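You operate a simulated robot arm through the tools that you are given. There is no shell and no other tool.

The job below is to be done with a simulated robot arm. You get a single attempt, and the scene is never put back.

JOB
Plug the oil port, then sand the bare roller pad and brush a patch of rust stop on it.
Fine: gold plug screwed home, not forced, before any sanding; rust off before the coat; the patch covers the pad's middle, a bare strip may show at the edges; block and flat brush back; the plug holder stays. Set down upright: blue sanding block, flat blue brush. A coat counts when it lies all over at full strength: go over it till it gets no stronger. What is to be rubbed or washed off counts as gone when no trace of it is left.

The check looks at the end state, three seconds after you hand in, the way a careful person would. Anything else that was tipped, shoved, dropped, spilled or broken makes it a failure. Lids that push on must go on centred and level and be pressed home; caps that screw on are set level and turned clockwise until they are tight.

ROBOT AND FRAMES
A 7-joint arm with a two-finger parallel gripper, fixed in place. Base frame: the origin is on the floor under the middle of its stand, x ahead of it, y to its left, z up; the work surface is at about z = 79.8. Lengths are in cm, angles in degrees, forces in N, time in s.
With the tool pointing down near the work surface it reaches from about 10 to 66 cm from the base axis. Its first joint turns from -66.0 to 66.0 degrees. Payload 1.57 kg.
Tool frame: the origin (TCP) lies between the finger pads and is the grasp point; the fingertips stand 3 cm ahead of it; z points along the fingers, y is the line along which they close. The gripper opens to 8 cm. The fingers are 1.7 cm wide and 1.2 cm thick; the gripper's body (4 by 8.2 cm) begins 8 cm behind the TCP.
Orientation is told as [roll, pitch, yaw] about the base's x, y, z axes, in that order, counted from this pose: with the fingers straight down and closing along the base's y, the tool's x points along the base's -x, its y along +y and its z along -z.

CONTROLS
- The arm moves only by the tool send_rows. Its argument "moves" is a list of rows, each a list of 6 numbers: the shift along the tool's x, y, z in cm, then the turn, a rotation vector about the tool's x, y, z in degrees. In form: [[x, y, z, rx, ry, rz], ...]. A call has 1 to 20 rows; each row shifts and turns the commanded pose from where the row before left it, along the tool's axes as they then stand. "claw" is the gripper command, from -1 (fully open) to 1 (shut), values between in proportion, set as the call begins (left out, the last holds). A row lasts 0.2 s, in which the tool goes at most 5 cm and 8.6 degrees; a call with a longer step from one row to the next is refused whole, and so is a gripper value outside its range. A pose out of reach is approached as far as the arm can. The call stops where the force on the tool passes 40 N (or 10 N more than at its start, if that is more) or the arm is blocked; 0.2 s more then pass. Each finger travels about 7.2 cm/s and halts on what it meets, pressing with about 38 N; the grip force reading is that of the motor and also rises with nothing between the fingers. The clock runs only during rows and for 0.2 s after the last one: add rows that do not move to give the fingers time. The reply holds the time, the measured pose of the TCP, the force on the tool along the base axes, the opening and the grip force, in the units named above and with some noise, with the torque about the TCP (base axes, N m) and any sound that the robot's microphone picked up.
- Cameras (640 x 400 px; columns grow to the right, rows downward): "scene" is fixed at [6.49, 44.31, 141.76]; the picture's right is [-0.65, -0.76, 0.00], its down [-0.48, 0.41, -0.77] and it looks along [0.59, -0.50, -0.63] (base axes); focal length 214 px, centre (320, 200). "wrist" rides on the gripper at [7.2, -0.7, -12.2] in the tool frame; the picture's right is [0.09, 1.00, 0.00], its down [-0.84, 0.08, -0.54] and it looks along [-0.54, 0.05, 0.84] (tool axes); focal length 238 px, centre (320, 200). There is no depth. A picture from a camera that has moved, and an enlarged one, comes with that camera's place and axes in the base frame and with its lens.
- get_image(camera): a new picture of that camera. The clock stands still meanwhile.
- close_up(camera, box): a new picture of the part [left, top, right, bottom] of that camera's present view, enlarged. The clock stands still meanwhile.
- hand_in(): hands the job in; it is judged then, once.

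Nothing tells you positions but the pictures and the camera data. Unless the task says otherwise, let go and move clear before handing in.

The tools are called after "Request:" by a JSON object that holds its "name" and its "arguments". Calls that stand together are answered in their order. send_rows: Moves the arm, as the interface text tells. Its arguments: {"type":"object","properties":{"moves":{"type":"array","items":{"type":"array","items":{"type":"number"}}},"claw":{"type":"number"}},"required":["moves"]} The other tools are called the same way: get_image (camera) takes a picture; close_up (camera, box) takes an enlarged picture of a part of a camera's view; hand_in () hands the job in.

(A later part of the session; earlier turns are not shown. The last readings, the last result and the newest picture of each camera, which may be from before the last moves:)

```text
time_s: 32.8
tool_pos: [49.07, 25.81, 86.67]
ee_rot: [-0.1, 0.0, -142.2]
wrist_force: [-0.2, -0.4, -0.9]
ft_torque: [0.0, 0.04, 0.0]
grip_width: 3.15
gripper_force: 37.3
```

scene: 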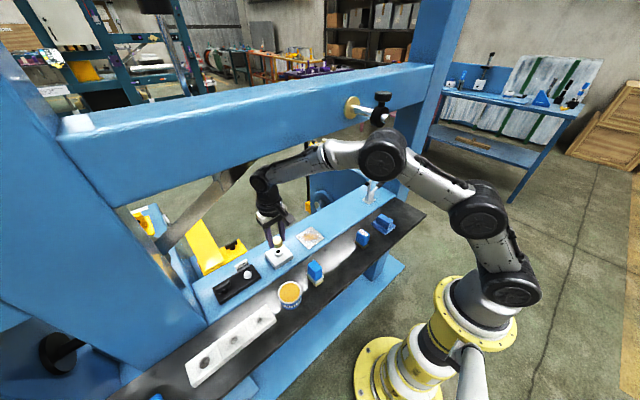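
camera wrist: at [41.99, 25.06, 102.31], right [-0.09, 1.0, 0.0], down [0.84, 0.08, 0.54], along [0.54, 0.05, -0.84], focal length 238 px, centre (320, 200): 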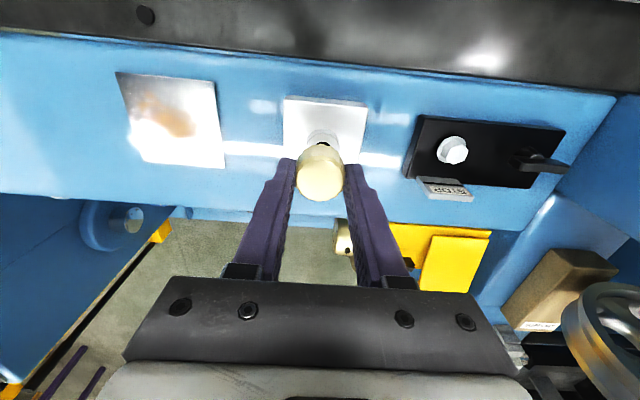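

The force stays near zero while I follow down, so the thread seems to be drawing in. I open the fingers a little and wind back for a second, longer turn.

Request:
{"name": "send_rows", "arguments": {"moves": [[0, 0, 0, 0, 0, 0], [0, 0, 0, 0, 0, 0], [0, 0, 0, 0, 0, 0]], "claw": -0.2}}

Request:
{"name": "send_rows", "arguments": {"moves": [[0, 0, 0, 0, 0, -8.5], [0, 0, 0, 0, 0, -8.5], [0, 0, 0, 0, 0, -8.5], [0, 0, 0, 0, 0, -8.5], [0, 0, 0, 0, 0, -8.5], [0, 0, 0, 0, 0, -8.5], [0, 0, 0, 0, 0, -8.5], [0, 0, 0, 0, 0, -8.5], [0, 0, 0, 0, 0, -8.5], [0, 0, 0, 0, 0, -8.5], [0, 0, 0, 0, 0, -8.5], [0, 0, 0, 0, 0, -8.5], [0, 0, 0, 0, 0, -8.5], [0, 0, 0, 0, 0, -8.5], [0, 0, 0, 0, 0, -8.5], [0, 0, 0, 0, 0, -8.5], [0, 0, 0, 0, 0, -6], [0, 0, 0, 0, 0, 0]]}}

Request:
{"name": "close_up", "arguments": {"camera": "wrist", "box": [220, 100, 420, 225]}}

Request:
{"name": "close_up", "arguments": {"camera": "scene", "box": [266, 238, 290, 253]}}

```text
time_s: 33.6
tool_pos: [49.04, 25.84, 86.81]
ee_rot: [0.0, 0.1, -142.0]
wrist_force: [-0.1, -0.4, -0.7]
ft_torque: [0.04, 0.02, -0.02]
grip_width: 4.84
gripper_force: 0.0
```

```text
time_s: 37.4
tool_pos: [49.31, 25.81, 86.74]
ee_rot: [0.0, -0.1, 0.1]
wrist_force: [-0.5, 0.1, 0.6]
ft_torque: [-0.01, -0.04, 0.0]
grip_width: 4.8
gripper_force: 0.1
```

```text
3.20 times, centred on (320, 162) of wrist
camera zoom: at [42.06, 25.15, 98.97], right [-0.09, 1.0, 0.0], down [0.84, 0.08, 0.54], along [0.54, 0.05, -0.84], focal length 763 px, centre (320, 320)
```

zoom: 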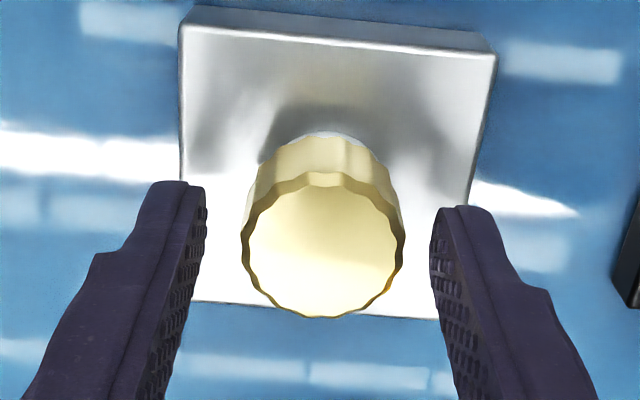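

```text
16.00 times, centred on (278, 246) of scene
camera zoom: at [6.49, 44.31, 141.76], right [-0.65, -0.76, 0.0], down [-0.48, 0.41, -0.77], along [0.59, -0.5, -0.63], focal length 3432 px, centre (992, -528)
```

zoom: 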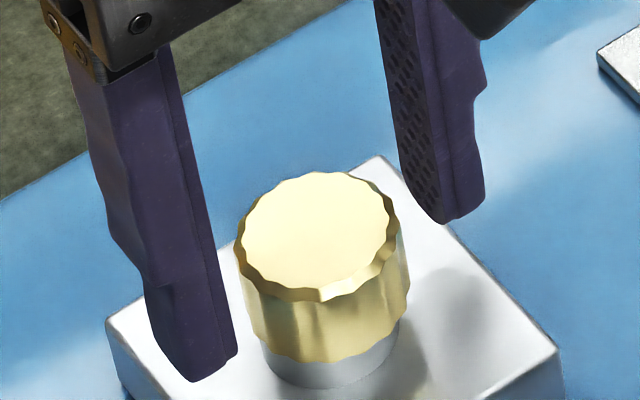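

The plug stands level on the port. I wind back further to gain a long stroke, then grip again.

Request:
{"name": "send_rows", "arguments": {"moves": [[0.05, 0, 0, 0, 0, -8.5], [0, 0, 0, 0, 0, -8.5], [0, 0, 0, 0, 0, -8.5], [0, 0, 0, 0, 0, -8.5], [0, 0, 0, 0, 0, -8.5], [0, 0, 0, 0, 0, -8.5], [0, 0, 0, 0, 0, -8.5], [0, 0, 0, 0, 0, -8.5], [0, 0, 0, 0, 0, -8.5], [0, 0, 0, 0, 0, -8.5], [0, 0, 0, 0, 0, -8.5], [0, 0, 0, 0, 0, -8.5], [0, 0, 0, 0, 0, -8.5], [0, 0, 0, 0, 0, -8.5], [0, 0, 0, 0, 0, -8.5], [0, 0, 0, 0, 0, -6.5], [0, 0, 0, 0, 0, 0]]}}

```text
time_s: 41.0
tool_pos: [49.12, 25.86, 86.59]
ee_rot: [0.0, 0.1, 134.2]
wrist_force: [0.1, 0.5, 0.8]
ft_torque: [0.01, 0.0, -0.02]
grip_width: 4.81
gripper_force: 0.0
```

Yaw is +134° so a 270° stroke is available. I grip the knob again.

Request:
{"name": "send_rows", "arguments": {"moves": [[0, 0, 0, 0, 0, 0], [0, 0, 0, 0, 0, 0], [0, 0, 0, 0, 0, 0], [0, 0, 0, 0, 0, 0]], "claw": 1}}

Request:
{"name": "send_rows", "arguments": {"moves": [[0, 0, 0.01, 0, 0, 8], [0, 0, 0.01, 0, 0, 8], [0, 0, 0.01, 0, 0, 8], [0, 0, 0.01, 0, 0, 8], [0, 0, 0.01, 0, 0, 8], [0, 0, 0.01, 0, 0, 8]]}}

```text
time_s: 42.0
tool_pos: [49.08, 25.9, 86.74]
ee_rot: [-0.1, -0.1, 134.0]
wrist_force: [2.3, 1.8, -1.0]
ft_torque: [0.08, -0.08, -0.02]
grip_width: 3.54
gripper_force: 37.8
```

```text
time_s: 43.4
tool_pos: [49.11, 25.97, 86.73]
ee_rot: [0.0, 0.0, 85.9]
wrist_force: [0.1, -0.2, 0.2]
ft_torque: [0.0, 0.02, 0.0]
grip_width: 3.54
gripper_force: 38.5
```

The grip width reads 3.54 now instead of 3.12, so the knob is held at different facets. I check with pictures that it is level and turning along.

Request:
{"name": "close_up", "arguments": {"camera": "scene", "box": [266, 238, 290, 253]}}

Request:
{"name": "close_up", "arguments": {"camera": "wrist", "box": [220, 100, 420, 225]}}

```text
16.00 times, centred on (278, 246) of scene
camera zoom: at [6.49, 44.31, 141.76], right [-0.65, -0.76, 0.0], down [-0.48, 0.41, -0.77], along [0.59, -0.5, -0.63], focal length 3432 px, centre (992, -528)
```

zoom: 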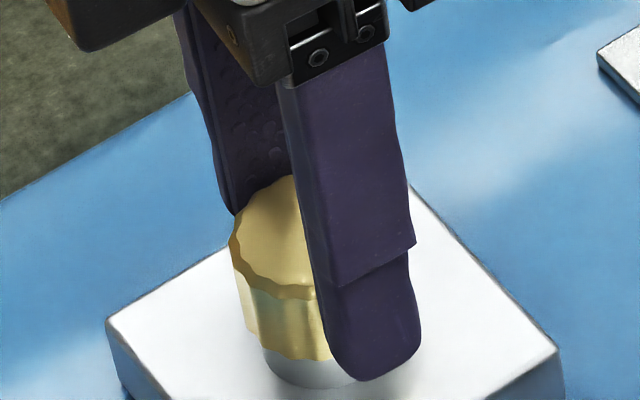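

```text
3.20 times, centred on (320, 162) of wrist
camera zoom: at [49.45, 18.67, 98.9], right [-1.0, -0.02, 0.0], down [-0.02, 0.84, 0.54], along [-0.01, 0.54, -0.84], focal length 763 px, centre (320, 320)
```

zoom: 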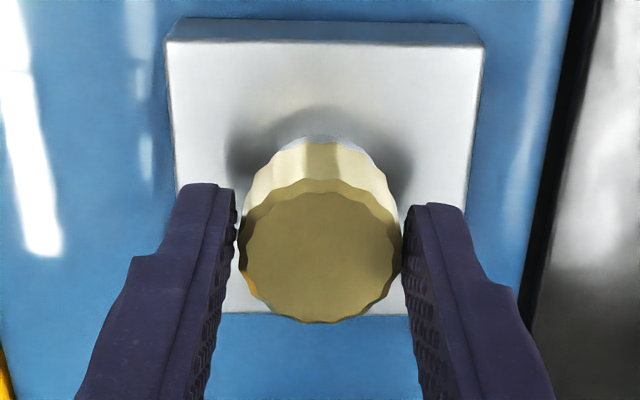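

The knob is level and centred between the fingers. I continue the clockwise stroke, following down slightly.

Request:
{"name": "send_rows", "arguments": {"moves": [[0, 0, 0.01, 0, 0, 8], [0, 0, 0.01, 0, 0, 8], [0, 0, 0.01, 0, 0, 8], [0, 0, 0.01, 0, 0, 8], [0, 0, 0.01, 0, 0, 8], [0, 0, 0.01, 0, 0, 8], [0, 0, 0.01, 0, 0, 8], [0, 0, 0.01, 0, 0, 8], [0, 0, 0.01, 0, 0, 8], [0, 0, 0.01, 0, 0, 8], [0, 0, 0.01, 0, 0, 8], [0, 0, 0.01, 0, 0, 8]]}}

```text
time_s: 46.0
tool_pos: [49.17, 25.83, 86.68]
ee_rot: [0.1, -0.2, -10.2]
wrist_force: [1.7, -2.6, 13.3]
ft_torque: [-0.11, 0.04, 0.06]
grip_width: 3.56
gripper_force: 38.4
```

Fz rose to 13 N, so I am going down faster than the thread. I continue turning without commanded descent.

Request:
{"name": "send_rows", "arguments": {"moves": [[0, 0, -0.03, 0, 0, 8], [0, 0, 0, 0, 0, 8], [0, 0, 0, 0, 0, 8], [0, 0, 0, 0, 0, 8], [0, 0, 0, 0, 0, 8], [0, 0, 0, 0, 0, 8], [0, 0, 0, 0, 0, 8]]}}

```text
time_s: 47.6
tool_pos: [49.16, 25.85, 86.62]
ee_rot: [0.3, 0.0, -66.2]
wrist_force: [6.0, 2.4, 17.2]
ft_torque: [-0.06, -0.04, 0.1]
grip_width: 3.57
gripper_force: 37.7
```

The push stays at 17 N, so I check visually whether the knob has moved down.

Request:
{"name": "close_up", "arguments": {"camera": "scene", "box": [266, 238, 290, 253]}}

Request:
{"name": "close_up", "arguments": {"camera": "wrist", "box": [270, 120, 370, 183]}}

```text
16.00 times, centred on (278, 246) of scene
camera zoom: at [6.47, 44.3, 141.77], right [-0.65, -0.76, 0.0], down [-0.48, 0.41, -0.77], along [0.59, -0.5, -0.63], focal length 3432 px, centre (992, -528)
```

zoom: 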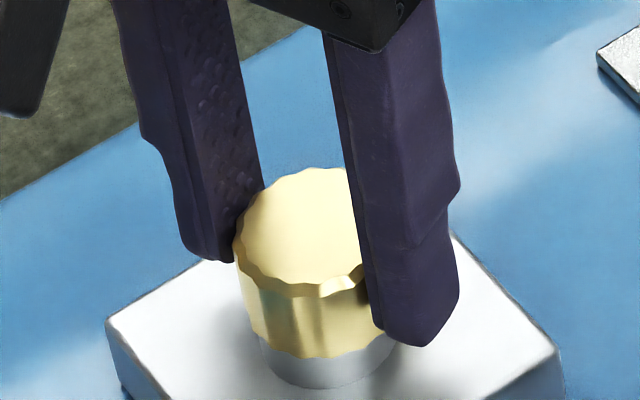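

```text
6.35 times, centred on (320, 152) of wrist
camera zoom: at [45.72, 32.15, 98.87], right [0.87, 0.49, 0.01], down [0.41, -0.74, 0.54], along [0.27, -0.47, -0.84], focal length 1513 px, centre (320, 508)
```

zoom: 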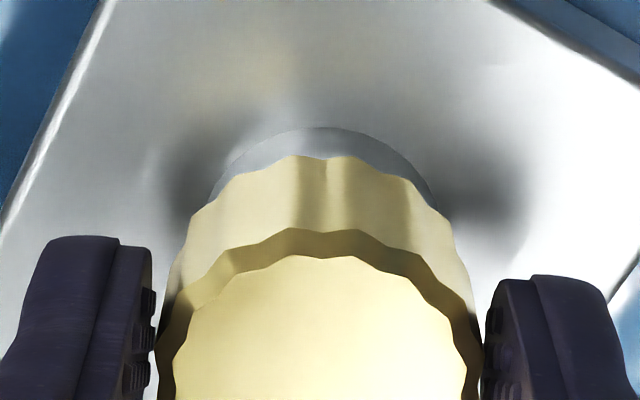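

The knob has not come down, so the thread is not caught; the plug seems to rest slightly off-axis on the rim. I ease the push, let go, and measure the offset from two directions.

Request:
{"name": "send_rows", "arguments": {"moves": [[0, 0, -0.06, 0, 0, 0], [0, 0, -0.04, 0, 0, 0], [0, 0, 0, 0, 0, 0]]}}

Request:
{"name": "send_rows", "arguments": {"moves": [[0, 0, 0, 0, 0, 0], [0, 0, 0, 0, 0, 0], [0, 0, 0, 0, 0, 0]], "claw": -0.2}}

Request:
{"name": "send_rows", "arguments": {"moves": [[0, 0, 0, 0, 0, 8], [0, 0, 0, 0, 0, 8], [0, 0, 0, 0, 0, 8], [0, 0, 0, 0, 0, 0]]}}

Request:
{"name": "close_up", "arguments": {"camera": "wrist", "box": [270, 120, 370, 183]}}

Request:
{"name": "close_up", "arguments": {"camera": "wrist", "box": [270, 145, 370, 208]}}

Request:
{"name": "close_up", "arguments": {"camera": "scene", "box": [266, 238, 290, 253]}}

```text
time_s: 48.4
tool_pos: [49.07, 25.88, 86.65]
ee_rot: [0.1, 0.1, -66.0]
wrist_force: [6.0, 8.2, 10.8]
ft_torque: [0.19, -0.22, 0.08]
grip_width: 3.56
gripper_force: 37.6
```

```text
time_s: 49.2
tool_pos: [49.09, 25.8, 86.47]
ee_rot: [0.0, 0.1, -65.9]
wrist_force: [0.3, -0.3, 0.5]
ft_torque: [0.01, 0.03, 0.05]
grip_width: 4.82
gripper_force: 0.1
```

```text
time_s: 50.2
tool_pos: [49.16, 25.91, 86.67]
ee_rot: [0.1, 0.0, -90.2]
wrist_force: [-0.7, -0.2, 0.3]
ft_torque: [0.0, -0.01, -0.02]
grip_width: 4.79
gripper_force: 0.0
```

```text
6.35 times, centred on (320, 152) of wrist
camera zoom: at [48.47, 33.08, 98.95], right [1.0, 0.09, 0.0], down [0.08, -0.84, 0.54], along [0.05, -0.54, -0.84], focal length 1513 px, centre (320, 508)
```

zoom: 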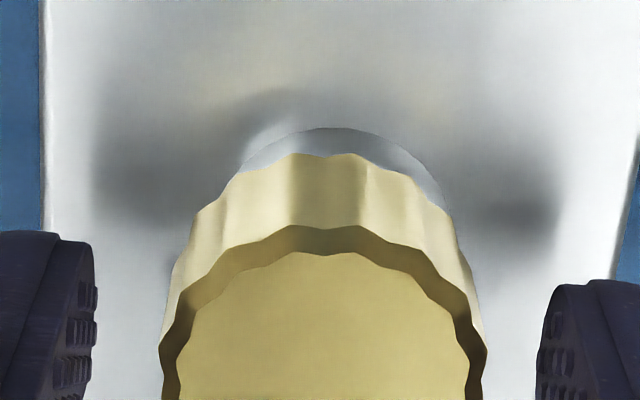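

```text
6.35 times, centred on (320, 176) of wrist
camera zoom: at [48.47, 33.08, 98.95], right [1.0, 0.09, 0.0], down [0.08, -0.84, 0.54], along [0.05, -0.54, -0.84], focal length 1513 px, centre (320, 349)
```

zoom: 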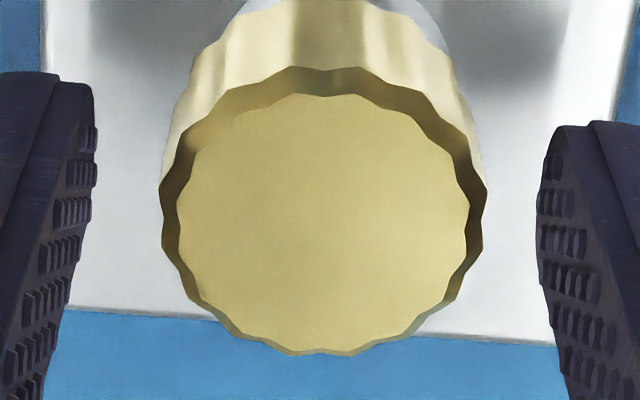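

```text
16.00 times, centred on (278, 246) of scene
camera zoom: at [6.49, 44.31, 141.76], right [-0.65, -0.76, 0.0], down [-0.48, 0.41, -0.77], along [0.59, -0.5, -0.63], focal length 3432 px, centre (992, -528)
```

zoom: 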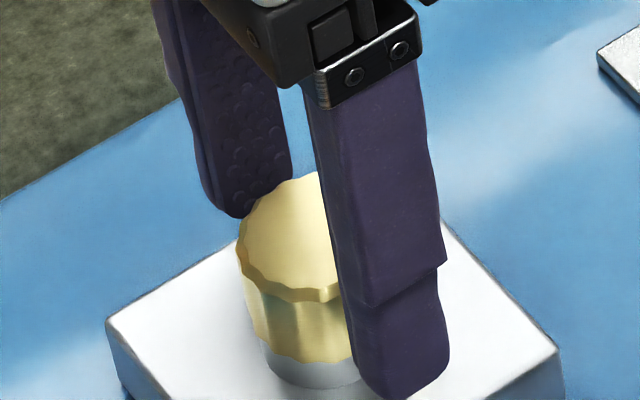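

The plug is standing free. I zoom further on the boss edge from this side to get the sideways offset in x.

Request:
{"name": "close_up", "arguments": {"camera": "wrist", "box": [298, 132, 348, 163]}}

Request:
{"name": "send_rows", "arguments": {"moves": [[0, 0, 0, 0, 0, -8.6], [0, 0, 0, 0, 0, -8.6], [0, 0, 0, 0, 0, -8.6], [0, 0, 0, 0, 0, -8.6], [0, 0, 0, 0, 0, -8.6], [0, 0, 0, 0, 0, -8.6], [0, 0, 0, 0, 0, -8.6], [0, 0, 0, 0, 0, -8.6], [0, 0, 0, 0, 0, -8.6], [0, 0, 0, 0, 0, -8.6], [0, 0, 0, 0, 0, -4], [0, 0, 0, 0, 0, 0]]}}

Request:
{"name": "close_up", "arguments": {"camera": "wrist", "box": [298, 132, 348, 163]}}

Request:
{"name": "close_up", "arguments": {"camera": "wrist", "box": [270, 145, 370, 208]}}

Request:
{"name": "close_up", "arguments": {"camera": "scene", "box": [266, 238, 290, 253]}}

```text
12.80 times, centred on (323, 148) of wrist
camera zoom: at [48.47, 33.08, 98.95], right [1.0, 0.09, 0.0], down [0.08, -0.84, 0.54], along [0.05, -0.54, -0.84], focal length 3051 px, centre (282, 872)
```

zoom: 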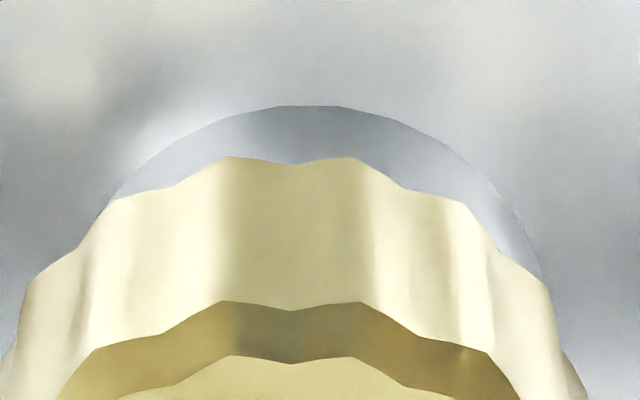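

```text
time_s: 52.8
tool_pos: [49.22, 25.88, 86.7]
ee_rot: [0.0, 0.0, -0.1]
wrist_force: [0.3, 0.2, -0.3]
ft_torque: [0.0, -0.01, -0.02]
grip_width: 4.79
gripper_force: 0.0
```

```text
12.80 times, centred on (323, 148) of wrist
camera zoom: at [42.04, 25.14, 98.87], right [-0.09, 1.0, 0.0], down [0.84, 0.08, 0.54], along [0.54, 0.05, -0.84], focal length 3051 px, centre (282, 872)
```

zoom: 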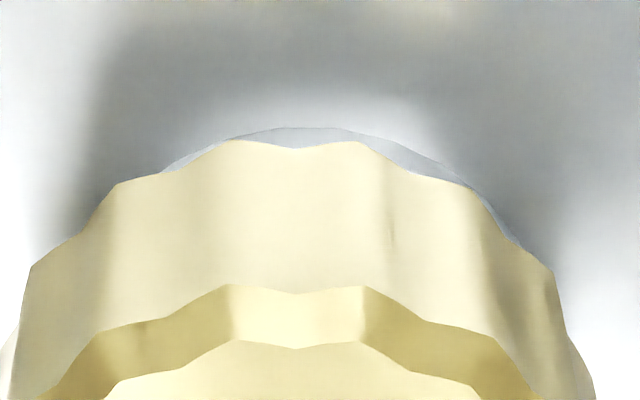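

```text
6.35 times, centred on (320, 176) of wrist
camera zoom: at [42.04, 25.14, 98.87], right [-0.09, 1.0, 0.0], down [0.84, 0.08, 0.54], along [0.54, 0.05, -0.84], focal length 1513 px, centre (320, 349)
```

zoom: 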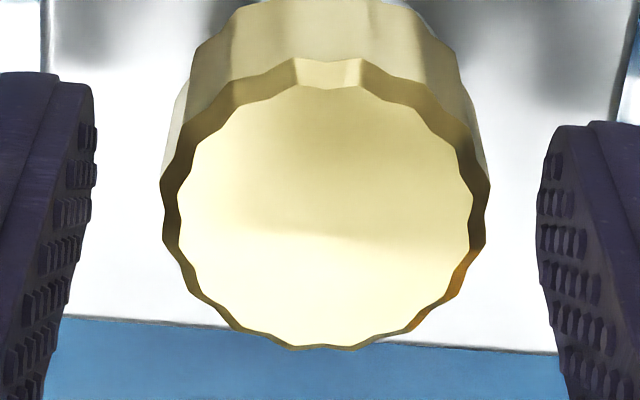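

```text
16.00 times, centred on (278, 246) of scene
camera zoom: at [6.49, 44.31, 141.76], right [-0.65, -0.76, 0.0], down [-0.48, 0.41, -0.77], along [0.59, -0.5, -0.63], focal length 3432 px, centre (992, -528)
```

zoom: 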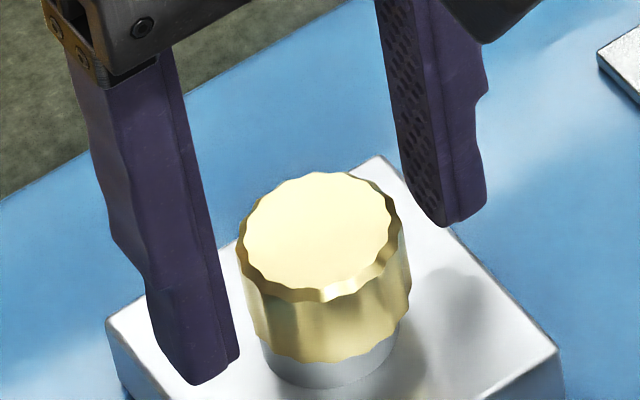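

Measured from two sides, the plug's axis is about 0.10 cm short in x and 0.12 cm short in y of the port's axis. I grip it, lift it slightly, shift by that much and re-check.

Request:
{"name": "send_rows", "arguments": {"moves": [[0, 0, 0, 0, 0, 0], [0, 0, 0, 0, 0, 0], [0, 0, 0, 0, 0, 0], [0, 0, 0, 0, 0, 0]], "claw": 1}}

Request:
{"name": "send_rows", "arguments": {"moves": [[0, 0, -0.3, 0, 0, 0], [0, 0, -0.3, 0, 0, 0], [-0.1, 0.12, 0, 0, 0, 0], [0, 0, 0, 0, 0, 0]]}}

Request:
{"name": "close_up", "arguments": {"camera": "wrist", "box": [298, 122, 348, 153]}}

Request:
{"name": "close_up", "arguments": {"camera": "wrist", "box": [270, 145, 370, 208]}}

Request:
{"name": "close_up", "arguments": {"camera": "scene", "box": [266, 238, 290, 253]}}

```text
time_s: 53.8
tool_pos: [49.07, 25.97, 86.71]
ee_rot: [0.2, -0.1, 0.0]
wrist_force: [1.1, 2.2, 0.5]
ft_torque: [0.05, -0.03, 0.03]
grip_width: 3.45
gripper_force: 37.9
```

```text
time_s: 54.8
tool_pos: [49.19, 26.06, 87.13]
ee_rot: [0.1, -0.1, -0.1]
wrist_force: [0.0, -0.4, -0.4]
ft_torque: [0.01, 0.01, -0.04]
grip_width: 3.47
gripper_force: 37.8
```

```text
12.80 times, centred on (323, 138) of wrist
camera zoom: at [42.11, 25.33, 99.48], right [-0.09, 1.0, 0.0], down [0.84, 0.08, 0.54], along [0.54, 0.05, -0.84], focal length 3051 px, centre (282, 1000)
```

zoom: 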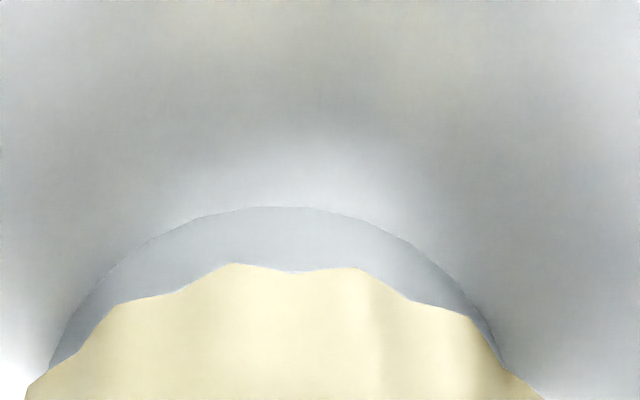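

```text
6.35 times, centred on (320, 176) of wrist
camera zoom: at [42.11, 25.33, 99.48], right [-0.09, 1.0, 0.0], down [0.84, 0.08, 0.54], along [0.54, 0.05, -0.84], focal length 1513 px, centre (320, 349)
```

zoom: 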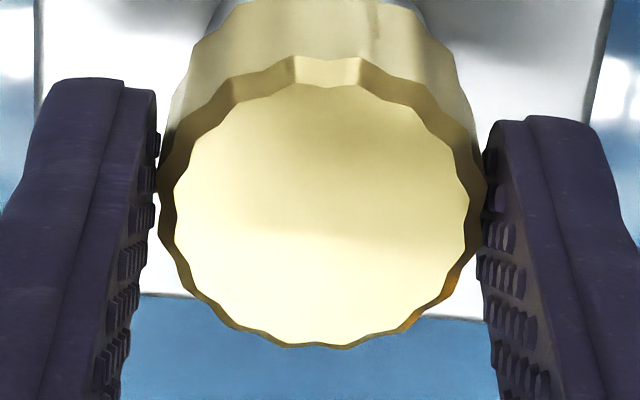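

```text
16.00 times, centred on (278, 246) of scene
camera zoom: at [6.49, 44.31, 141.76], right [-0.65, -0.76, 0.0], down [-0.48, 0.41, -0.77], along [0.59, -0.5, -0.63], focal length 3432 px, centre (992, -528)
```

zoom: 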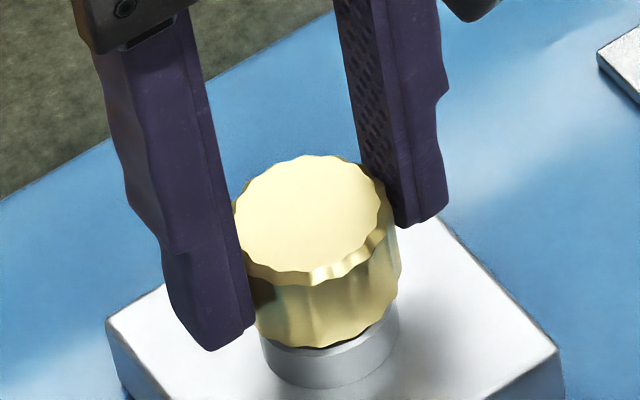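

In y the plug is now about 0.05 cm past the axis. I correct that and turn the wrist 90° to check x the same way.

Request:
{"name": "send_rows", "arguments": {"moves": [[0, -0.045, 0, 0, 0, 0], [0, 0, 0, 0, 0, 8.5], [0, 0, 0, 0, 0, 8.5], [0, 0, 0, 0, 0, 8.5], [0, 0, 0, 0, 0, 8.5], [0, 0, 0, 0, 0, 8.5], [0, 0, 0, 0, 0, 8.5], [0, 0, 0, 0, 0, 8.5], [0, 0, 0, 0, 0, 8.5], [0, 0, 0, 0, 0, 8.5], [0, 0, 0, 0, 0, 8.5], [0, 0, 0, 0, 0, 5], [0, 0, 0, 0, 0, 0]]}}

Request:
{"name": "close_up", "arguments": {"camera": "wrist", "box": [298, 122, 348, 153]}}

Request:
{"name": "close_up", "arguments": {"camera": "wrist", "box": [270, 145, 370, 208]}}

```text
time_s: 57.6
tool_pos: [49.24, 26.12, 87.35]
ee_rot: [0.0, -0.1, -90.0]
wrist_force: [-0.2, -0.7, -0.5]
ft_torque: [0.01, 0.02, 0.03]
grip_width: 3.14
gripper_force: 37.9
```

```text
12.80 times, centred on (323, 138) of wrist
camera zoom: at [48.64, 33.15, 99.58], right [1.0, 0.09, 0.0], down [0.08, -0.84, 0.54], along [0.05, -0.54, -0.84], focal length 3051 px, centre (282, 1000)
```

zoom: 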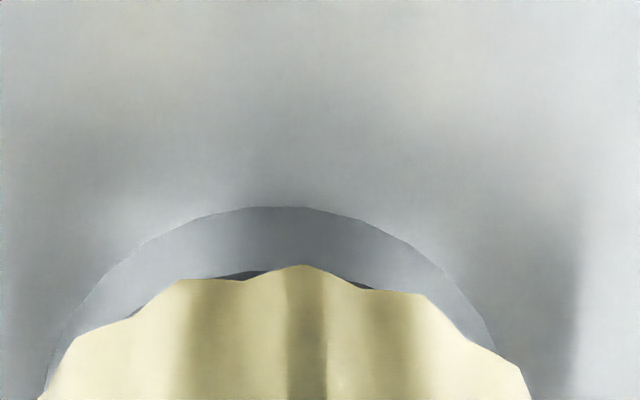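

```text
6.35 times, centred on (320, 176) of wrist
camera zoom: at [48.64, 33.15, 99.58], right [1.0, 0.09, 0.0], down [0.08, -0.84, 0.54], along [0.05, -0.54, -0.84], focal length 1513 px, centre (320, 349)
```

zoom: 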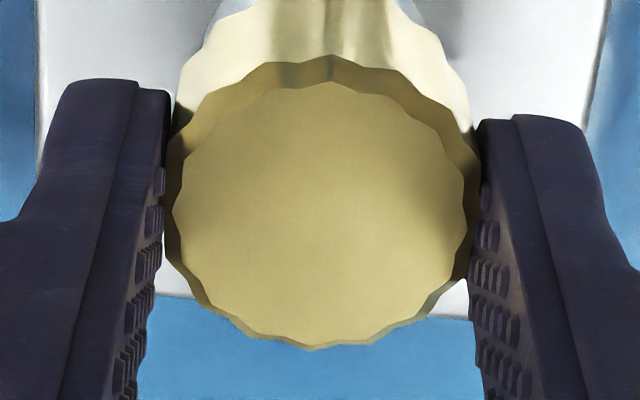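

In x the plug is now about 0.05 cm past the axis, and the grip has settled back onto the flats (3.14). I correct x and rotate back to check y once more.

Request:
{"name": "send_rows", "arguments": {"moves": [[0, -0.045, 0, 0, 0, 0], [0, 0, 0, 0, 0, -8.5], [0, 0, 0, 0, 0, -8.5], [0, 0, 0, 0, 0, -8.5], [0, 0, 0, 0, 0, -8.5], [0, 0, 0, 0, 0, -8.5], [0, 0, 0, 0, 0, -8.5], [0, 0, 0, 0, 0, -8.5], [0, 0, 0, 0, 0, -8.5], [0, 0, 0, 0, 0, -8.5], [0, 0, 0, 0, 0, -8.5], [0, 0, 0, 0, 0, -5], [0, 0, 0, 0, 0, 0]]}}

Request:
{"name": "close_up", "arguments": {"camera": "wrist", "box": [298, 122, 348, 153]}}

Request:
{"name": "close_up", "arguments": {"camera": "wrist", "box": [270, 145, 370, 208]}}

Request:
{"name": "close_up", "arguments": {"camera": "scene", "box": [266, 238, 290, 253]}}

```text
time_s: 60.4
tool_pos: [49.1, 25.86, 87.29]
ee_rot: [0.0, 0.0, 0.1]
wrist_force: [-1.0, 0.3, 0.6]
ft_torque: [0.02, -0.02, -0.04]
grip_width: 3.13
gripper_force: 38.6
```

```text
12.80 times, centred on (323, 138) of wrist
camera zoom: at [42.04, 25.26, 99.48], right [-0.09, 1.0, 0.0], down [0.84, 0.08, 0.54], along [0.54, 0.05, -0.84], focal length 3051 px, centre (282, 1000)
```

zoom: 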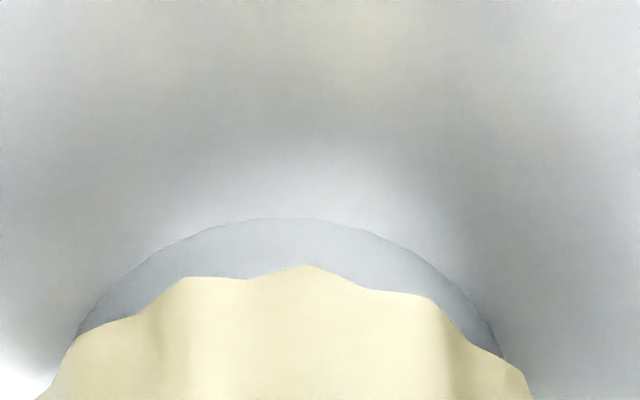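

```text
6.35 times, centred on (320, 176) of wrist
camera zoom: at [42.04, 25.26, 99.48], right [-0.09, 1.0, 0.0], down [0.84, 0.08, 0.54], along [0.54, 0.05, -0.84], focal length 1513 px, centre (320, 349)
```

zoom: 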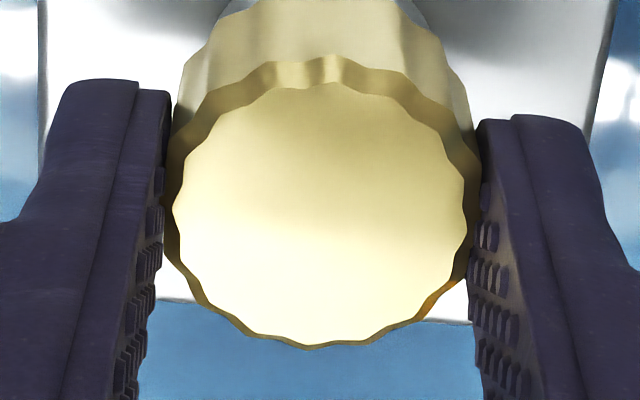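

```text
16.00 times, centred on (278, 246) of scene
camera zoom: at [6.49, 44.31, 141.76], right [-0.65, -0.76, 0.0], down [-0.48, 0.41, -0.77], along [0.59, -0.5, -0.63], focal length 3432 px, centre (992, -528)
```

zoom: 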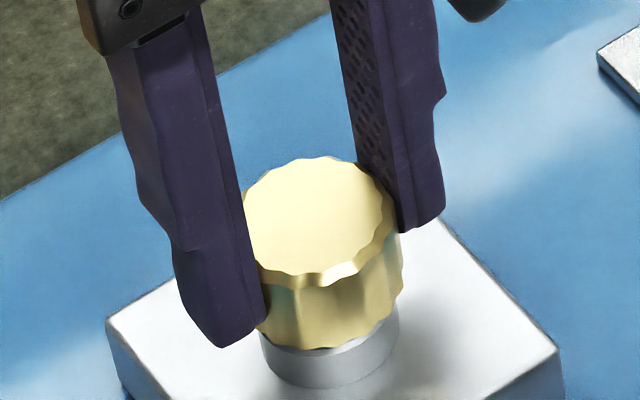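

Both directions now agree within about 0.3 mm. I lower again in small steps, watching for contact.

Request:
{"name": "send_rows", "arguments": {"moves": [[0, 0, 0.15, 0, 0, 0], [0, 0, 0.15, 0, 0, 0], [0, 0, 0.1, 0, 0, 0], [0, 0, 0, 0, 0, 0]]}}

Request:
{"name": "send_rows", "arguments": {"moves": [[0, 0, 0.1, 0, 0, 0], [0, 0, 0, 0, 0, 0]]}}

Request:
{"name": "send_rows", "arguments": {"moves": [[0, 0, 0.08, 0, 0, 0], [0, 0, 0, 0, 0, 0]]}}

```text
time_s: 61.4
tool_pos: [49.1, 26.02, 86.96]
ee_rot: [0.0, -0.1, -0.1]
wrist_force: [-1.5, 0.1, 1.1]
ft_torque: [0.01, 0.03, 0.02]
grip_width: 3.12
gripper_force: 38.0
```

```text
time_s: 62.0
tool_pos: [49.24, 25.94, 86.89]
ee_rot: [0.1, -0.1, 0.0]
wrist_force: [-4.6, -0.9, 7.1]
ft_torque: [-0.06, 0.23, 0.02]
grip_width: 3.13
gripper_force: 38.1
```

```text
time_s: 62.6
tool_pos: [49.24, 25.92, 86.88]
ee_rot: [0.1, -0.1, 0.0]
wrist_force: [-11.8, -4.2, 20.0]
ft_torque: [-0.15, 0.45, 0.0]
grip_width: 3.12
gripper_force: 38.5
```

Contact came slightly higher than before. I ease off, release the plug to let it settle by itself, and look where it comes to rest.

Request:
{"name": "send_rows", "arguments": {"moves": [[0, 0, -0.12, 0, 0, 0], [0, 0, 0, 0, 0, 0]]}}

Request:
{"name": "close_up", "arguments": {"camera": "scene", "box": [266, 238, 290, 253]}}

Request:
{"name": "send_rows", "arguments": {"moves": [[0, 0, 0, 0, 0, 0], [0, 0, 0, 0, 0, 0], [0, 0, 0, 0, 0, 0]], "claw": -0.2}}

Request:
{"name": "close_up", "arguments": {"camera": "scene", "box": [266, 238, 290, 253]}}

Request:
{"name": "close_up", "arguments": {"camera": "wrist", "box": [298, 132, 348, 163]}}

Request:
{"name": "close_up", "arguments": {"camera": "wrist", "box": [270, 145, 370, 208]}}

```text
time_s: 63.2
tool_pos: [49.24, 25.97, 86.81]
ee_rot: [0.0, -0.1, 0.0]
wrist_force: [-11.9, -5.6, 19.1]
ft_torque: [-0.11, 0.39, 0.05]
grip_width: 3.16
gripper_force: 38.1
```

```text
16.00 times, centred on (278, 246) of scene
camera zoom: at [6.43, 44.28, 141.77], right [-0.65, -0.76, 0.0], down [-0.48, 0.41, -0.77], along [0.59, -0.5, -0.63], focal length 3432 px, centre (992, -528)
```

zoom: 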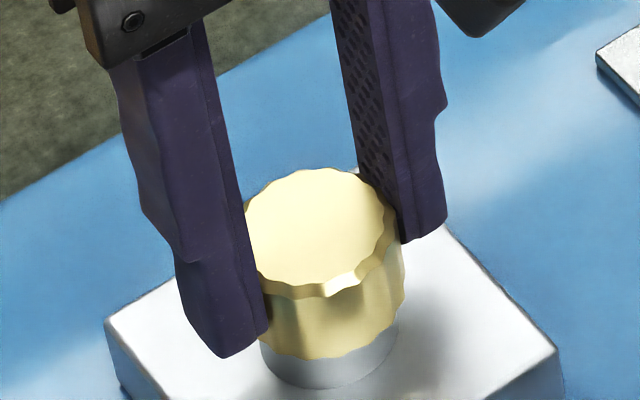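

```text
time_s: 64.0
tool_pos: [49.07, 25.97, 86.75]
ee_rot: [0.0, 0.0, 0.0]
wrist_force: [-0.7, -0.2, -0.4]
ft_torque: [-0.02, -0.03, -0.02]
grip_width: 4.79
gripper_force: 0.2
```

```text
16.00 times, centred on (278, 246) of scene
camera zoom: at [6.49, 44.31, 141.76], right [-0.65, -0.76, 0.0], down [-0.48, 0.41, -0.77], along [0.59, -0.5, -0.63], focal length 3432 px, centre (992, -528)
```

zoom: 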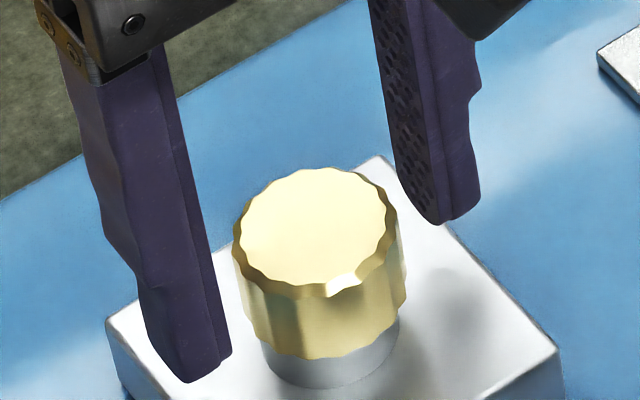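

```text
12.80 times, centred on (323, 148) of wrist
camera zoom: at [42.11, 25.26, 98.98], right [-0.09, 1.0, 0.0], down [0.84, 0.08, 0.54], along [0.54, 0.05, -0.84], focal length 3051 px, centre (282, 872)
```

zoom: 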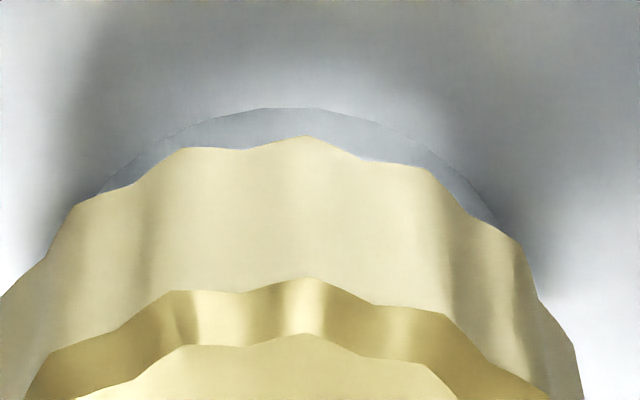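

```text
6.35 times, centred on (320, 176) of wrist
camera zoom: at [42.11, 25.26, 98.98], right [-0.09, 1.0, 0.0], down [0.84, 0.08, 0.54], along [0.54, 0.05, -0.84], focal length 1513 px, centre (320, 349)
```

zoom: 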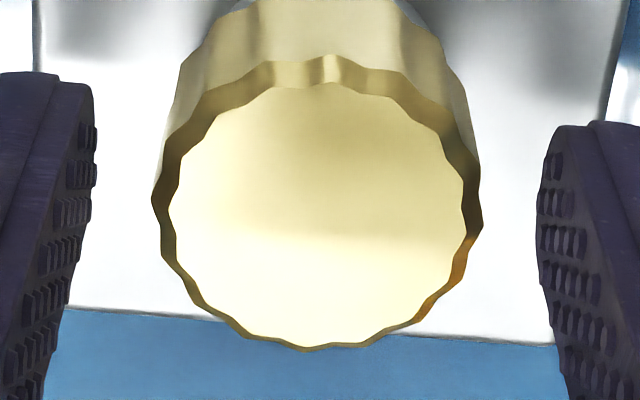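

The plug rests level but uncaught, so I want to know its stem. I zoom into the holder's empty middle well for its width and depth, and on the standing plug.

Request:
{"name": "close_up", "arguments": {"camera": "scene", "box": [218, 328, 250, 348]}}

Request:
{"name": "close_up", "arguments": {"camera": "scene", "box": [272, 242, 288, 252]}}

```text
16.00 times, centred on (234, 338) of scene
camera zoom: at [6.49, 44.31, 141.76], right [-0.65, -0.76, 0.0], down [-0.48, 0.41, -0.77], along [0.59, -0.5, -0.63], focal length 3432 px, centre (1696, -2008)
```

zoom: 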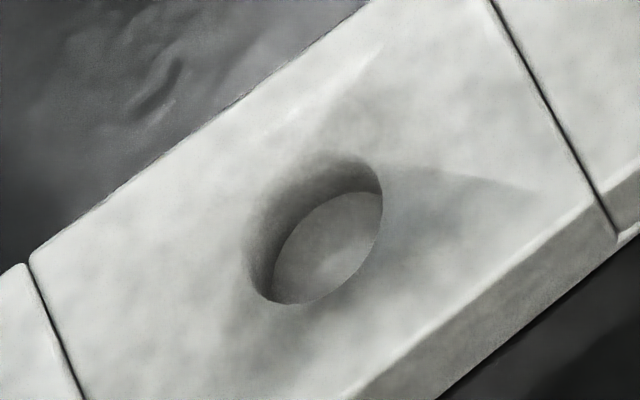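

```text
16.00 times, centred on (280, 247) of scene
camera zoom: at [6.49, 44.31, 141.76], right [-0.65, -0.76, 0.0], down [-0.48, 0.41, -0.77], along [0.59, -0.5, -0.63], focal length 3432 px, centre (960, -552)
```

zoom: 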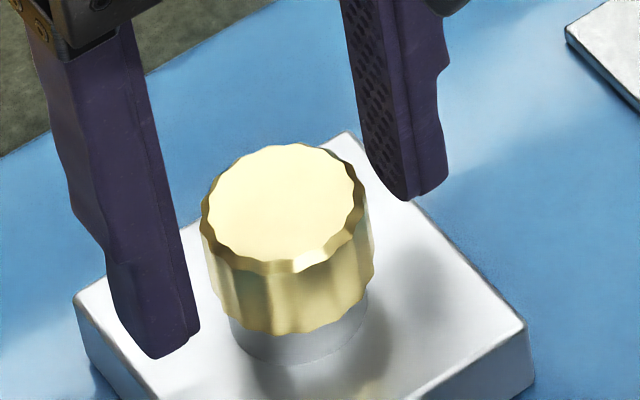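

The well shows a short stem (about 0.45 cm), so it is standing on the port's mouth and must be coaxial to catch. I measure the x offset of the standing plug from the side again.

Request:
{"name": "send_rows", "arguments": {"moves": [[0, 0, 0, 0, 0, 8.5], [0, 0, 0, 0, 0, 8.5], [0, 0, 0, 0, 0, 8.5], [0, 0, 0, 0, 0, 8.5], [0, 0, 0, 0, 0, 8.5], [0, 0, 0, 0, 0, 8.5], [0, 0, 0, 0, 0, 8.5], [0, 0, 0, 0, 0, 8.5], [0, 0, 0, 0, 0, 8.5], [0, 0, 0, 0, 0, 8.5], [0, 0, 0, 0, 0, 5], [0, 0, 0, 0, 0, 0]]}}

Request:
{"name": "close_up", "arguments": {"camera": "wrist", "box": [298, 132, 348, 163]}}

Request:
{"name": "close_up", "arguments": {"camera": "wrist", "box": [270, 145, 370, 208]}}

```text
time_s: 66.6
tool_pos: [49.29, 26.03, 86.7]
ee_rot: [0.0, 0.0, -90.0]
wrist_force: [0.3, -0.3, -0.7]
ft_torque: [-0.03, -0.01, -0.01]
grip_width: 4.8
gripper_force: 0.0
```

```text
12.80 times, centred on (323, 148) of wrist
camera zoom: at [48.75, 33.12, 98.97], right [1.0, 0.09, 0.0], down [0.08, -0.84, 0.54], along [0.05, -0.54, -0.84], focal length 3051 px, centre (282, 872)
```

zoom: 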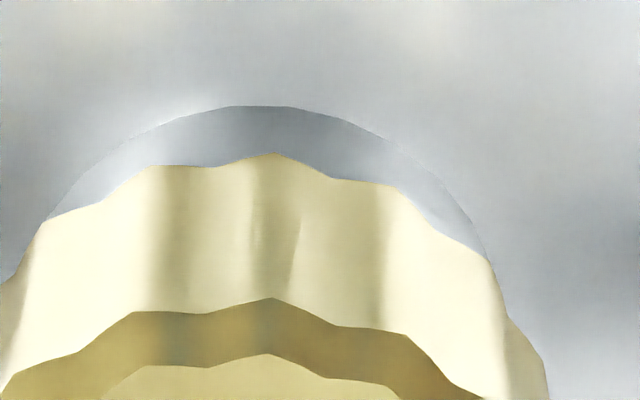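

```text
6.35 times, centred on (320, 176) of wrist
camera zoom: at [48.75, 33.12, 98.97], right [1.0, 0.09, 0.0], down [0.08, -0.84, 0.54], along [0.05, -0.54, -0.84], focal length 1513 px, centre (320, 349)
```

zoom: 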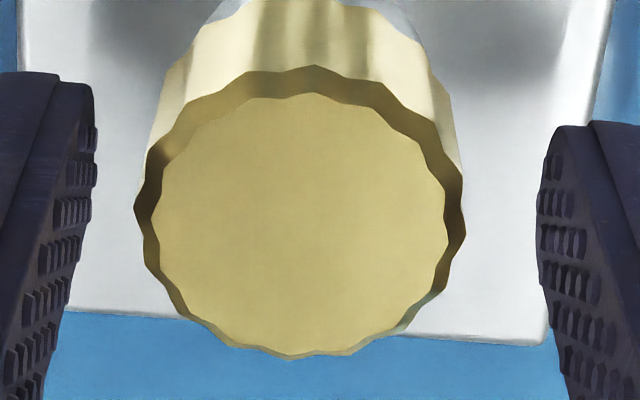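

The standing plug is about 0.06 cm short in both x and y, and the tool axis is off it. I move the tool onto the port's axis and use two grips at 60° to each other to centre the plug there.

Request:
{"name": "send_rows", "arguments": {"moves": [[0.014, -0.165, 0, 0, 0, 0], [0, 0, 0, 0, 0, -7.5], [0, 0, 0, 0, 0, -7.5], [0, 0, 0, 0, 0, -7.5], [0, 0, 0, 0, 0, -7.5], [0, 0, 0, 0, 0, 0]]}}

Request:
{"name": "send_rows", "arguments": {"moves": [[0, 0, 0, 0, 0, 0], [0, 0, 0, 0, 0, 0], [0, 0, 0, 0, 0, 0], [0, 0, 0, 0, 0, 0]], "claw": 1}}

Request:
{"name": "send_rows", "arguments": {"moves": [[0, 0, 0, 0, 0, 0], [0, 0, 0, 0, 0, 0], [0, 0, 0, 0, 0, 0]], "claw": -0.2}}

Request:
{"name": "send_rows", "arguments": {"moves": [[0, 0, 0, 0, 0, -7.5], [0, 0, 0, 0, 0, -7.5], [0, 0, 0, 0, 0, -7.5], [0, 0, 0, 0, 0, -7.5], [0, 0, 0, 0, 0, -7.5], [0, 0, 0, 0, 0, -7.5], [0, 0, 0, 0, 0, -7.5], [0, 0, 0, 0, 0, -7.5], [0, 0, 0, 0, 0, 0]]}}

Request:
{"name": "send_rows", "arguments": {"moves": [[0, 0, 0, 0, 0, 0], [0, 0, 0, 0, 0, 0], [0, 0, 0, 0, 0, 0], [0, 0, 0, 0, 0, 0]], "claw": 1}}

Request:
{"name": "close_up", "arguments": {"camera": "wrist", "box": [298, 132, 348, 163]}}

Request:
{"name": "close_up", "arguments": {"camera": "wrist", "box": [270, 145, 370, 208]}}

```text
time_s: 68.0
tool_pos: [49.08, 26.07, 86.74]
ee_rot: [0.1, 0.0, -59.9]
wrist_force: [0.4, 0.3, 0.1]
ft_torque: [-0.01, 0.04, -0.02]
grip_width: 4.81
gripper_force: 0.0
```

```text
time_s: 69.0
tool_pos: [49.08, 26.1, 86.81]
ee_rot: [0.0, 0.0, -60.1]
wrist_force: [-0.3, 0.6, -0.6]
ft_torque: [0.06, -0.06, 0.01]
grip_width: 3.14
gripper_force: 37.4
```

```text
time_s: 69.8
tool_pos: [49.08, 26.1, 86.87]
ee_rot: [0.0, -0.1, -60.0]
wrist_force: [0.2, 0.7, -0.3]
ft_torque: [0.04, 0.03, 0.0]
grip_width: 4.81
gripper_force: 0.1
```

```text
time_s: 71.8
tool_pos: [49.16, 25.98, 86.8]
ee_rot: [0.0, 0.0, 0.0]
wrist_force: [0.0, 0.8, 0.3]
ft_torque: [0.03, 0.0, 0.0]
grip_width: 4.81
gripper_force: 0.0
```

```text
time_s: 72.8
tool_pos: [49.03, 25.94, 86.69]
ee_rot: [0.1, 0.0, 0.0]
wrist_force: [-0.5, -9.7, 2.3]
ft_torque: [-0.26, -0.01, 0.03]
grip_width: 3.14
gripper_force: 37.8
```

```text
12.80 times, centred on (323, 148) of wrist
camera zoom: at [41.9, 25.26, 99.02], right [-0.09, 1.0, 0.0], down [0.84, 0.08, 0.54], along [0.54, 0.05, -0.84], focal length 3051 px, centre (282, 872)
```

zoom: 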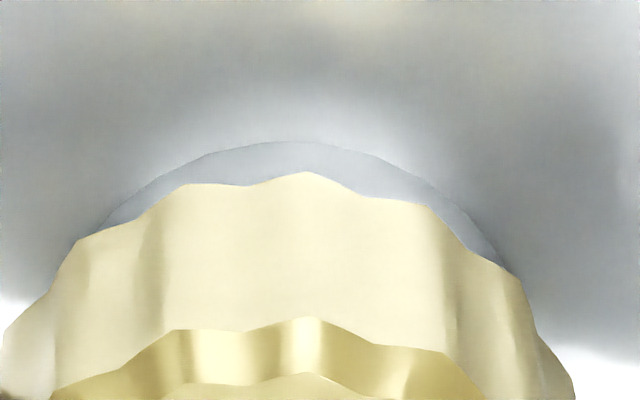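

```text
6.35 times, centred on (320, 176) of wrist
camera zoom: at [41.9, 25.26, 99.02], right [-0.09, 1.0, 0.0], down [0.84, 0.08, 0.54], along [0.54, 0.05, -0.84], focal length 1513 px, centre (320, 349)
```

zoom: 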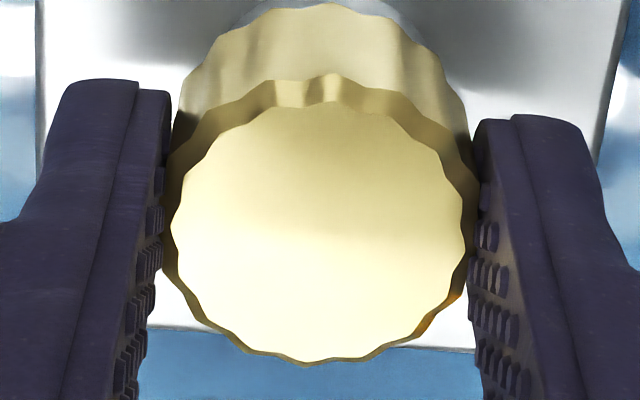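

The side force of −9.7 N in y says the stem is being held by the hole a bit lower in y. I feel out the free play: step −y until the force vanishes and reverses.

Request:
{"name": "send_rows", "arguments": {"moves": [[0, -0.05, 0, 0, 0, 0], [0, 0, 0, 0, 0, 0]]}}

Request:
{"name": "send_rows", "arguments": {"moves": [[0, -0.05, 0, 0, 0, 0], [0, 0, 0, 0, 0, 0]]}}

Request:
{"name": "send_rows", "arguments": {"moves": [[0, -0.05, 0, 0, 0, 0], [0, 0, 0, 0, 0, 0]]}}

Request:
{"name": "send_rows", "arguments": {"moves": [[0, -0.05, 0, 0, 0, 0], [0, 0, 0, 0, 0, 0]]}}

```text
time_s: 73.4
tool_pos: [49.1, 25.95, 86.82]
ee_rot: [0.0, -0.1, 0.0]
wrist_force: [5.9, -8.3, -1.7]
ft_torque: [-0.22, 0.03, -0.01]
grip_width: 3.11
gripper_force: 38.1
```

```text
time_s: 74.0
tool_pos: [49.12, 25.91, 86.78]
ee_rot: [0.1, -0.1, 0.0]
wrist_force: [6.7, -3.1, -1.5]
ft_torque: [-0.13, -0.12, 0.0]
grip_width: 3.14
gripper_force: 37.9
```

```text
time_s: 74.6
tool_pos: [48.97, 25.9, 86.77]
ee_rot: [0.1, -0.1, 0.0]
wrist_force: [9.9, -1.1, -3.7]
ft_torque: [0.02, -0.25, 0.0]
grip_width: 3.11
gripper_force: 37.9
```

```text
time_s: 75.2
tool_pos: [48.92, 26.08, 86.69]
ee_rot: [0.2, -0.1, 0.0]
wrist_force: [9.4, 3.5, -4.9]
ft_torque: [0.04, -0.23, -0.01]
grip_width: 3.13
gripper_force: 38.2
```

There is no dead zone: the plug is firmly located by the hole. I zero the side forces by shifting to where the hole wants it.

Request:
{"name": "send_rows", "arguments": {"moves": [[-0.08, 0.04, 0, 0, 0, 0], [0, 0, 0, 0, 0, 0], [0, 0, 0, 0, 0, 0]]}}

Request:
{"name": "send_rows", "arguments": {"moves": [[0, 0, 0.04, 0, 0, 0], [0, 0, 0, 0, 0, 0]]}}

```text
time_s: 76.0
tool_pos: [48.93, 25.98, 86.68]
ee_rot: [0.2, 0.0, -0.1]
wrist_force: [3.0, 7.6, -0.9]
ft_torque: [0.15, -0.16, 0.02]
grip_width: 3.17
gripper_force: 37.8
```

```text
time_s: 76.6
tool_pos: [48.96, 25.93, 86.91]
ee_rot: [0.1, 0.0, 0.0]
wrist_force: [-5.3, 8.1, 5.8]
ft_torque: [0.21, 0.03, 0.04]
grip_width: 3.13
gripper_force: 38.4
```

Small forces now with about 6 N down. I try turning clockwise from here in short steps, watching whether the push relaxes as the thread draws in.

Request:
{"name": "send_rows", "arguments": {"moves": [[0, 0, 0, 0, 0, 6], [0, 0, 0, 0, 0, 6], [0, 0, 0, 0, 0, 6], [0, 0, 0, 0, 0, 6], [0, 0, 0, 0, 0, 0]]}}

Request:
{"name": "send_rows", "arguments": {"moves": [[0, 0, 0, 0, 0, 6], [0, 0, 0, 0, 0, 6], [0, 0, 0, 0, 0, 6], [0, 0, 0, 0, 0, 6], [0, 0, 0, 0, 0, 6], [0, 0, 0, 0, 0, 6], [0, 0, 0, 0, 0, 0]]}}

```text
time_s: 77.8
tool_pos: [49.03, 25.97, 86.8]
ee_rot: [0.0, 0.0, -24.1]
wrist_force: [-21.1, 12.5, 15.6]
ft_torque: [0.17, 0.3, 0.02]
grip_width: 3.15
gripper_force: 38.4
```

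```text
time_s: 79.4
tool_pos: [49.15, 26.15, 86.69]
ee_rot: [0.1, 0.3, -60.1]
wrist_force: [-4.7, 23.9, 0.8]
ft_torque: [0.28, -0.02, 0.04]
grip_width: 3.14
gripper_force: 38.2
```

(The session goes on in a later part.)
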